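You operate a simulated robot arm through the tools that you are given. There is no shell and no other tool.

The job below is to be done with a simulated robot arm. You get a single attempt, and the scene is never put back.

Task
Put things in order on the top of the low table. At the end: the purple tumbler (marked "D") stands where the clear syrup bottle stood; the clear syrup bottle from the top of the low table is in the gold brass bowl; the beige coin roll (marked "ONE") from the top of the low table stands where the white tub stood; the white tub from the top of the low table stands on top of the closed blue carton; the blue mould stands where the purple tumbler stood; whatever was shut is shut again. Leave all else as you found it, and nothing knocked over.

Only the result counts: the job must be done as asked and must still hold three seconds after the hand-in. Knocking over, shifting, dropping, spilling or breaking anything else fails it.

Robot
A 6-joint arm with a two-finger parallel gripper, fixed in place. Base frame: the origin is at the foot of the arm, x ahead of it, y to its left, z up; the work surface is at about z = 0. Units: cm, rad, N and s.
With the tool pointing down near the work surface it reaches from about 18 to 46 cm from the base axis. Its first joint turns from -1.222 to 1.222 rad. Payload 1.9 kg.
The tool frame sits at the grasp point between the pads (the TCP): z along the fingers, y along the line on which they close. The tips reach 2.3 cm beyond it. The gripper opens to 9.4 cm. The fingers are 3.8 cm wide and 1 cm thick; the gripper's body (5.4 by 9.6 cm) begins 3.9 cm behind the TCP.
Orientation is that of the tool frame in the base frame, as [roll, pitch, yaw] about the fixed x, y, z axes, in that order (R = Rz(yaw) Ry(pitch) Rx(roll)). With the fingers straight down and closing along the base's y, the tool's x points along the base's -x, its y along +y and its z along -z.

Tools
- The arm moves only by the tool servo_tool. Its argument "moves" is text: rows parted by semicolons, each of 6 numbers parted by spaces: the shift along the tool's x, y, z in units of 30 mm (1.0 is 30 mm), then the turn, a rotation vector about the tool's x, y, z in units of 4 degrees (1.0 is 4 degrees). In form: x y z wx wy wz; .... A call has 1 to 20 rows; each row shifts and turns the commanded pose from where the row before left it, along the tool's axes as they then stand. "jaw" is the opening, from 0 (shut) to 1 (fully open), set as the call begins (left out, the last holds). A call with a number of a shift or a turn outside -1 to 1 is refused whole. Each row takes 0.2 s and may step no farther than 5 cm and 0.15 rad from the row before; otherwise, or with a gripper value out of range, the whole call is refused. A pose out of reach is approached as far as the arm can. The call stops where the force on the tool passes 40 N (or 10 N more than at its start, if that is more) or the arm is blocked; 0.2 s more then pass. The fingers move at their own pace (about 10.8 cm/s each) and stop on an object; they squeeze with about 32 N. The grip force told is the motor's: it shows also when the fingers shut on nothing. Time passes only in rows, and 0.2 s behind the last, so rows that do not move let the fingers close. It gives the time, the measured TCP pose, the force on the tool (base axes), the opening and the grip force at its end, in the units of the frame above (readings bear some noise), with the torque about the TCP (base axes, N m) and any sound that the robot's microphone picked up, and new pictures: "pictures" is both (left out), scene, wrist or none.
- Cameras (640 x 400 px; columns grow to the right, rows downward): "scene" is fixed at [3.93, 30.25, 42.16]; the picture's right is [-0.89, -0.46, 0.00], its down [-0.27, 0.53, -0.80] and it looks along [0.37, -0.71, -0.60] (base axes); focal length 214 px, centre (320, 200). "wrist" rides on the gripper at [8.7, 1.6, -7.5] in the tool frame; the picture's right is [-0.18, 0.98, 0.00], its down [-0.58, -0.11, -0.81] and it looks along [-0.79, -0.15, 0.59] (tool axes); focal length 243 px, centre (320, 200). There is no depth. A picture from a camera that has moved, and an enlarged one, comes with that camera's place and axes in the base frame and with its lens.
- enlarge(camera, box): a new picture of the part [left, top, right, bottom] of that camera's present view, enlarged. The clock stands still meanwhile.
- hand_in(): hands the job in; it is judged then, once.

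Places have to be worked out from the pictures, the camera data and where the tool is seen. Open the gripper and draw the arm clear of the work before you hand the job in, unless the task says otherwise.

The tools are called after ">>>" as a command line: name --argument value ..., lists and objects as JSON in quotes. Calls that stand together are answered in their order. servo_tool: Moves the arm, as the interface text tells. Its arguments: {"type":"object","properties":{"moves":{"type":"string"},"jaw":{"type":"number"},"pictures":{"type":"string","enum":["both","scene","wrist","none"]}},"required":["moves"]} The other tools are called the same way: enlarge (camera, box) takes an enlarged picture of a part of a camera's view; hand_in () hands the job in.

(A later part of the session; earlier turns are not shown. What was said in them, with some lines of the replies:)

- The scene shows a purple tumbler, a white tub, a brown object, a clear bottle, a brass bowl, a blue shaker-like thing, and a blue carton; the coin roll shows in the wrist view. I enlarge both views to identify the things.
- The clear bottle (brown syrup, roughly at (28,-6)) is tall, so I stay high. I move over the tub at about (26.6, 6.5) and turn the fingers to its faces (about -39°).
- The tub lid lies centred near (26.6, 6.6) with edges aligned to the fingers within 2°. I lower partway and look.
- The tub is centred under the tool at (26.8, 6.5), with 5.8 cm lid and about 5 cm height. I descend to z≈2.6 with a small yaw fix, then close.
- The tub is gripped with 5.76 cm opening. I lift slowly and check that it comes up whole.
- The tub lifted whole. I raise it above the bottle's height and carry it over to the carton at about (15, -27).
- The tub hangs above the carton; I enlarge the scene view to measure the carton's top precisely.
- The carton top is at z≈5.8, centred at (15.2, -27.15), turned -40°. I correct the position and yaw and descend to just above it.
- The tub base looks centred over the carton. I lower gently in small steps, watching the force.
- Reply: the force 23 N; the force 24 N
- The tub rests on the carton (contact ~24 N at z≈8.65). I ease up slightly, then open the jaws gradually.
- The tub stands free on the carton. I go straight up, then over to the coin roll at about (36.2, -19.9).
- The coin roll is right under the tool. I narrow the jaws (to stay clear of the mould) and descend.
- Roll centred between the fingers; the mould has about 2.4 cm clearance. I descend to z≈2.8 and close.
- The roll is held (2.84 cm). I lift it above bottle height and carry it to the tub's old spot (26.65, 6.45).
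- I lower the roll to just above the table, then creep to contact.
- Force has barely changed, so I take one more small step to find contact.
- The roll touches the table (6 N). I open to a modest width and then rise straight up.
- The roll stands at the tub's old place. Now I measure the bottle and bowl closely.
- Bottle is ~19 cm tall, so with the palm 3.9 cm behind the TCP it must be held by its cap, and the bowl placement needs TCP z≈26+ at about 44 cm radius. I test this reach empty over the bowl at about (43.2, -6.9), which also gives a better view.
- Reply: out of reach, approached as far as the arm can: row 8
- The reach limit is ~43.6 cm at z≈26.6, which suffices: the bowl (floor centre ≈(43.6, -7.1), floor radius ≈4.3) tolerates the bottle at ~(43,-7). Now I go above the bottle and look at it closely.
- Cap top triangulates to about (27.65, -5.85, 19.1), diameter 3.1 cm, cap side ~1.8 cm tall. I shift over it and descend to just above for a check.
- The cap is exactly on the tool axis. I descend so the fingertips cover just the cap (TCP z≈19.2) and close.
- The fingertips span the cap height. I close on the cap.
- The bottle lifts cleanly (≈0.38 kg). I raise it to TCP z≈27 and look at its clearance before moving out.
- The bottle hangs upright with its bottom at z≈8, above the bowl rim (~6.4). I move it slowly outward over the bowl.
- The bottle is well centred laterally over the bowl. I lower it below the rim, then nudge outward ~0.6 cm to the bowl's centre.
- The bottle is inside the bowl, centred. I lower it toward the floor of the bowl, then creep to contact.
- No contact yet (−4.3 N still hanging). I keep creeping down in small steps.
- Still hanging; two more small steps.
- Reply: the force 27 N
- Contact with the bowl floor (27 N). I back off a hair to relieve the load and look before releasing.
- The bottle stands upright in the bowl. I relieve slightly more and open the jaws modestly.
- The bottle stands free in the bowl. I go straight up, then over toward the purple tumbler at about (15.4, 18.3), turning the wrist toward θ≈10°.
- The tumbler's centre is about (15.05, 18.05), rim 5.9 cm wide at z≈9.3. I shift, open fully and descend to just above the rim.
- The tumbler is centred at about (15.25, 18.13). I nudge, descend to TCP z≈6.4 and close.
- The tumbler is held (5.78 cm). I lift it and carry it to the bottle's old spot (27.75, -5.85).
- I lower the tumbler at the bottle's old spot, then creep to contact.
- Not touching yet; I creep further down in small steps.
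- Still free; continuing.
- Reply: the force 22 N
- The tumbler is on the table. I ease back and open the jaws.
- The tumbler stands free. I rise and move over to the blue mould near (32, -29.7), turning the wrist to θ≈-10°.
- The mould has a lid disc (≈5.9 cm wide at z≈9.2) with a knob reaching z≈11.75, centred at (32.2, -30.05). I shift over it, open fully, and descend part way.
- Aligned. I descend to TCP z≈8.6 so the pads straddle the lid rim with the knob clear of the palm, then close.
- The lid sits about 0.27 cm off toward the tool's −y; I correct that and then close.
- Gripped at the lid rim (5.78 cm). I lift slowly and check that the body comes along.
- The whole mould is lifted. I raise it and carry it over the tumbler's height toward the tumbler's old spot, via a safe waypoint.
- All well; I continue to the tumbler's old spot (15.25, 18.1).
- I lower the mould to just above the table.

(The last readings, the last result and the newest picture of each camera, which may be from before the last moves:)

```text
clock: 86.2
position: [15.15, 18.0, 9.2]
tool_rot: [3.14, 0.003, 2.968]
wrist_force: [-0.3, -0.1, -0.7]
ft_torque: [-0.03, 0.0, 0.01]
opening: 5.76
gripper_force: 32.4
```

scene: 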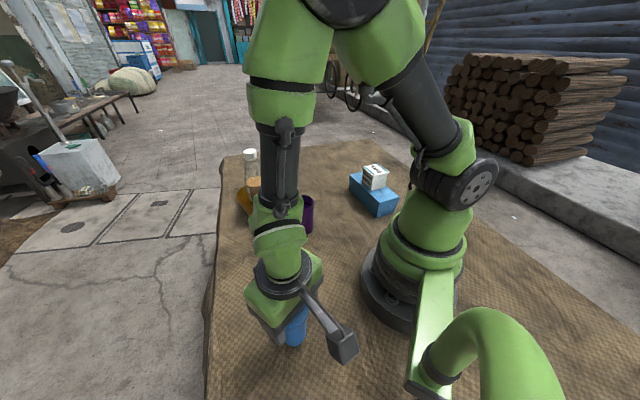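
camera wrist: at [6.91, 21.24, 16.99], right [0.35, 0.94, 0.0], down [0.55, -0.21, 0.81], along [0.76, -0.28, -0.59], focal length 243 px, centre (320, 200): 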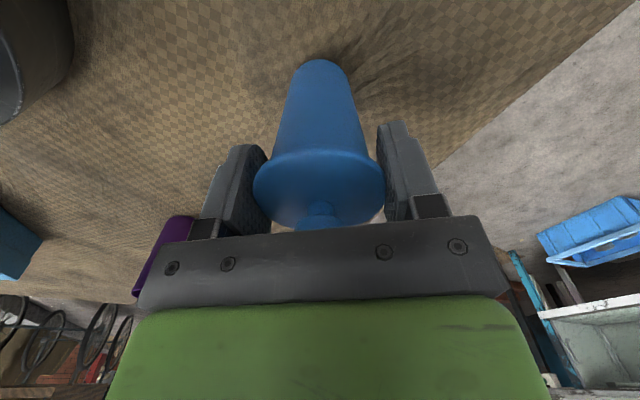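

No contact yet at z≈9.2; I creep on.

>>> servo_tool --moves "0 0 0.08 0 0 0;0 0 0 0 0 0" --pictures "none"

>>> servo_tool --moves "0 0 0.04 0 0 0;0 0 0 0 0 0" --pictures "none"

```text
clock: 86.8
position: [15.28, 18.0, 9.07]
tool_rot: [3.14, 0.001, 2.967]
wrist_force: [0.5, 0.3, -1.4]
ft_torque: [-0.01, -0.01, 0.02]
opening: 5.74
gripper_force: 32.2
```

```text
clock: 87.4
position: [15.28, 18.12, 8.73]
tool_rot: [3.14, 0.001, 2.968]
wrist_force: [0.1, 0.2, -0.8]
ft_torque: [0.02, 0.05, -0.01]
opening: 5.73
gripper_force: 31.5
```

Nearly there; two finer steps.

>>> servo_tool --moves "0 0 0.03 0 0 0;0 0 0 0 0 0" --pictures "none"

>>> servo_tool --moves "0 0 0.02 0 0 0;0 0 0 0 0 0" --pictures "none"

```text
clock: 88.0
position: [15.22, 17.97, 8.81]
tool_rot: [3.14, 0.001, 2.971]
wrist_force: [0.2, -0.1, -1.6]
ft_torque: [-0.01, -0.01, 0.0]
opening: 5.73
gripper_force: 31.9
```

```text
clock: 88.6
position: [15.05, 17.99, 8.77]
tool_rot: [3.139, 0.0, 2.969]
wrist_force: [0.2, -0.1, -1.1]
ft_torque: [0.0, -0.03, -0.02]
opening: 5.74
gripper_force: 31.4
```

Still hanging; continuing in 0.6–0.9 mm steps.

>>> servo_tool --moves "0 0 0.03 0 0 0;0 0 0 0 0 0" --pictures "none"

>>> servo_tool --moves "0 0 0.02 0 0 0;0 0 0 0 0 0" --pictures "none"

```text
clock: 89.2
position: [15.29, 18.07, 8.71]
tool_rot: [3.136, 0.001, 2.969]
wrist_force: [-4.3, -5.0, 33.7]
ft_torque: [0.0, -0.02, 0.0]
opening: 5.75
gripper_force: 31.5
```

```text
clock: 89.8
position: [15.3, 18.13, 8.56]
tool_rot: [3.141, 0.002, 2.969]
wrist_force: [-4.5, -4.1, 28.9]
ft_torque: [0.0, 0.02, 0.02]
opening: 5.79
gripper_force: 32.1
```

Contact with the table. I back off slightly and open.

>>> servo_tool --moves "0 0 -0.04 0 0 0;0 0 0 0 0 0" --pictures "none"

>>> servo_tool --moves "0 0 0 0 0 0;0 0 0 0 0 0;0 0 0 0 0 0" --jaw 1 --pictures "wrist"

```text
clock: 90.4
position: [15.21, 17.97, 8.62]
tool_rot: [3.14, 0.003, 2.971]
wrist_force: [-0.3, 0.3, -1.6]
ft_torque: [-0.02, 0.01, -0.03]
opening: 5.8
gripper_force: 32.6
```

```text
clock: 91.2
position: [15.24, 18.07, 8.84]
tool_rot: [3.141, 0.001, 2.969]
wrist_force: [-0.2, 0.1, -0.6]
ft_torque: [0.03, -0.02, 0.01]
opening: 9.44
gripper_force: 0.1
camera wrist: at [6.94, 21.18, 16.18], right [0.35, 0.94, 0.0], down [0.55, -0.21, 0.81], along [0.76, -0.28, -0.59], focal length 243 px, centre (320, 200)
```

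wrist: 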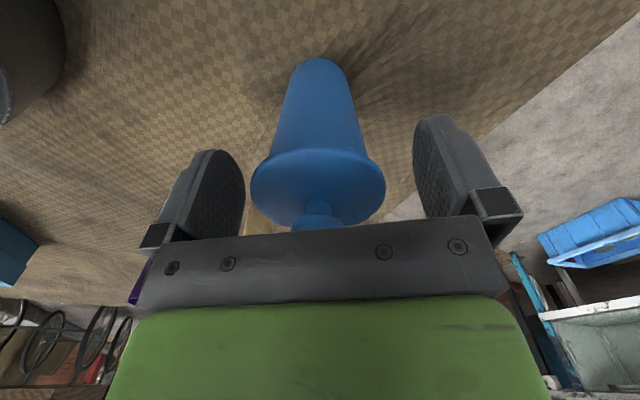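

The mould stands released. I rise straight up and return the arm to around its start pose, clear of everything, for a final look.

>>> servo_tool --moves "0 0 -0.4 0 0 0;0 0 -0.9 0 0 0;0 0 -1 0 0 0;0 0 -1 0 0 0;0 0 -1 0 0 0;0 0 -1 0 0 0;0 0 -1 0 0 0;0 0 -1 0 0 0;-0.348 -0.939 0 0 0 0;-0.348 -0.939 0 0 0 0;-0.348 -0.939 0 0 0 0;-0.348 -0.939 0 0 0 0;-0.348 -0.939 0 0 0 0;-0.348 -0.939 0 0 0 0;-0.348 -0.939 0 0 0 0;-0.348 -0.939 0 0 0 0;-0.348 -0.939 0 0 0 0;-0.348 -0.939 0 0 0 0;-0.348 -0.939 0 0 0 0;0 0 0 0 0 0"

>>> enlarge --camera "scene" --box '[220, 130, 420, 255]'

>>> enlarge --camera "scene" --box '[200, 230, 400, 355]'

```text
clock: 95.4
position: [21.01, -14.56, 30.5]
tool_rot: [3.14, 0.0, 2.97]
wrist_force: [0.0, 0.1, -0.1]
ft_torque: [0.0, -0.02, 0.01]
opening: 9.43
gripper_force: 0.1
camera wrist: at [12.8, -11.38, 37.97], right [0.35, 0.94, 0.0], down [0.55, -0.21, 0.81], along [0.76, -0.28, -0.59], focal length 243 px, centre (320, 200)
```

scene: 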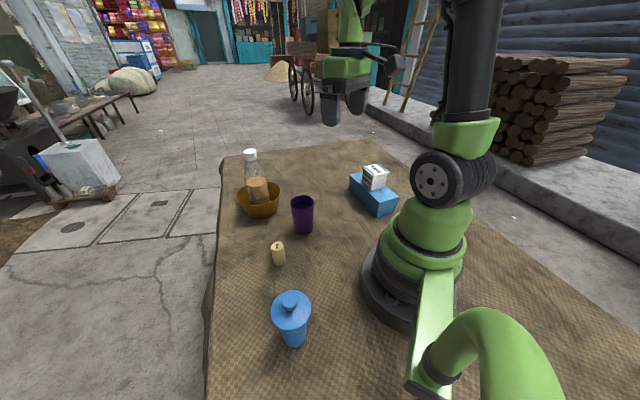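
wrist: 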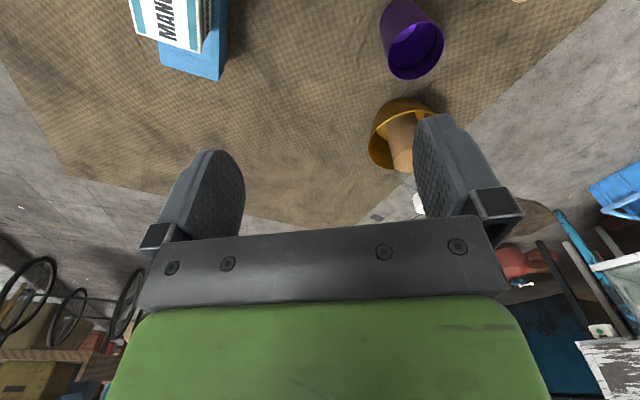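

```text
3.20 times, centred on (320, 192) of scene
camera zoom: at [3.93, 30.25, 42.16], right [-0.89, -0.46, 0.0], down [-0.27, 0.53, -0.8], along [0.37, -0.71, -0.6], focal length 686 px, centre (320, 224)
```

zoom: 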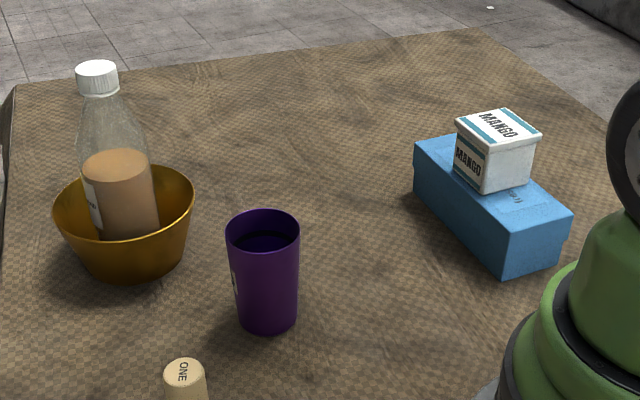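

```text
3.20 times, centred on (300, 292) of scene
camera zoom: at [3.93, 30.25, 42.16], right [-0.89, -0.46, 0.0], down [-0.27, 0.53, -0.8], along [0.37, -0.71, -0.6], focal length 686 px, centre (384, -96)
```

zoom: 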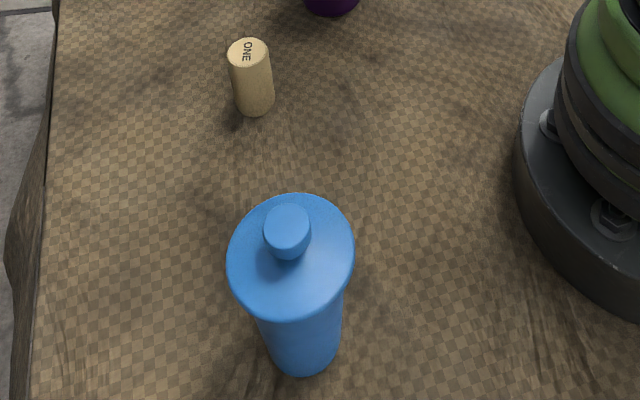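

Everything is standing: the bottle is in the bowl, the tumbler is at the bottle's old spot, the roll is at the tub's, the mould is at the tumbler's, and the tub is on the carton. The bowl and carton have not moved, and the gripper is open and clear, so I hand the job in.

>>> hand_in

```text
The job is handed in.
```

The job is handed in. The last pictures showed everything upright and in its place, but the hand-in gave no result.

- **White tub:** stands on the carton, which is still closed and where it was.
- **Coin roll ("ONE"):** stands where the tub stood.
- **Syrup bottle:** stands upright in the brass bowl with its cap on. The bowl did not move.
- **Purple tumbler:** stands where the bottle stood. I did not read its "D" mark, but it is the only purple tumbler on the table.
- **Blue mould:** stands where the tumbler stood, with its lid on.

Nothing was knocked over. The gripper is open and the arm is back near its start pose, clear of the table.
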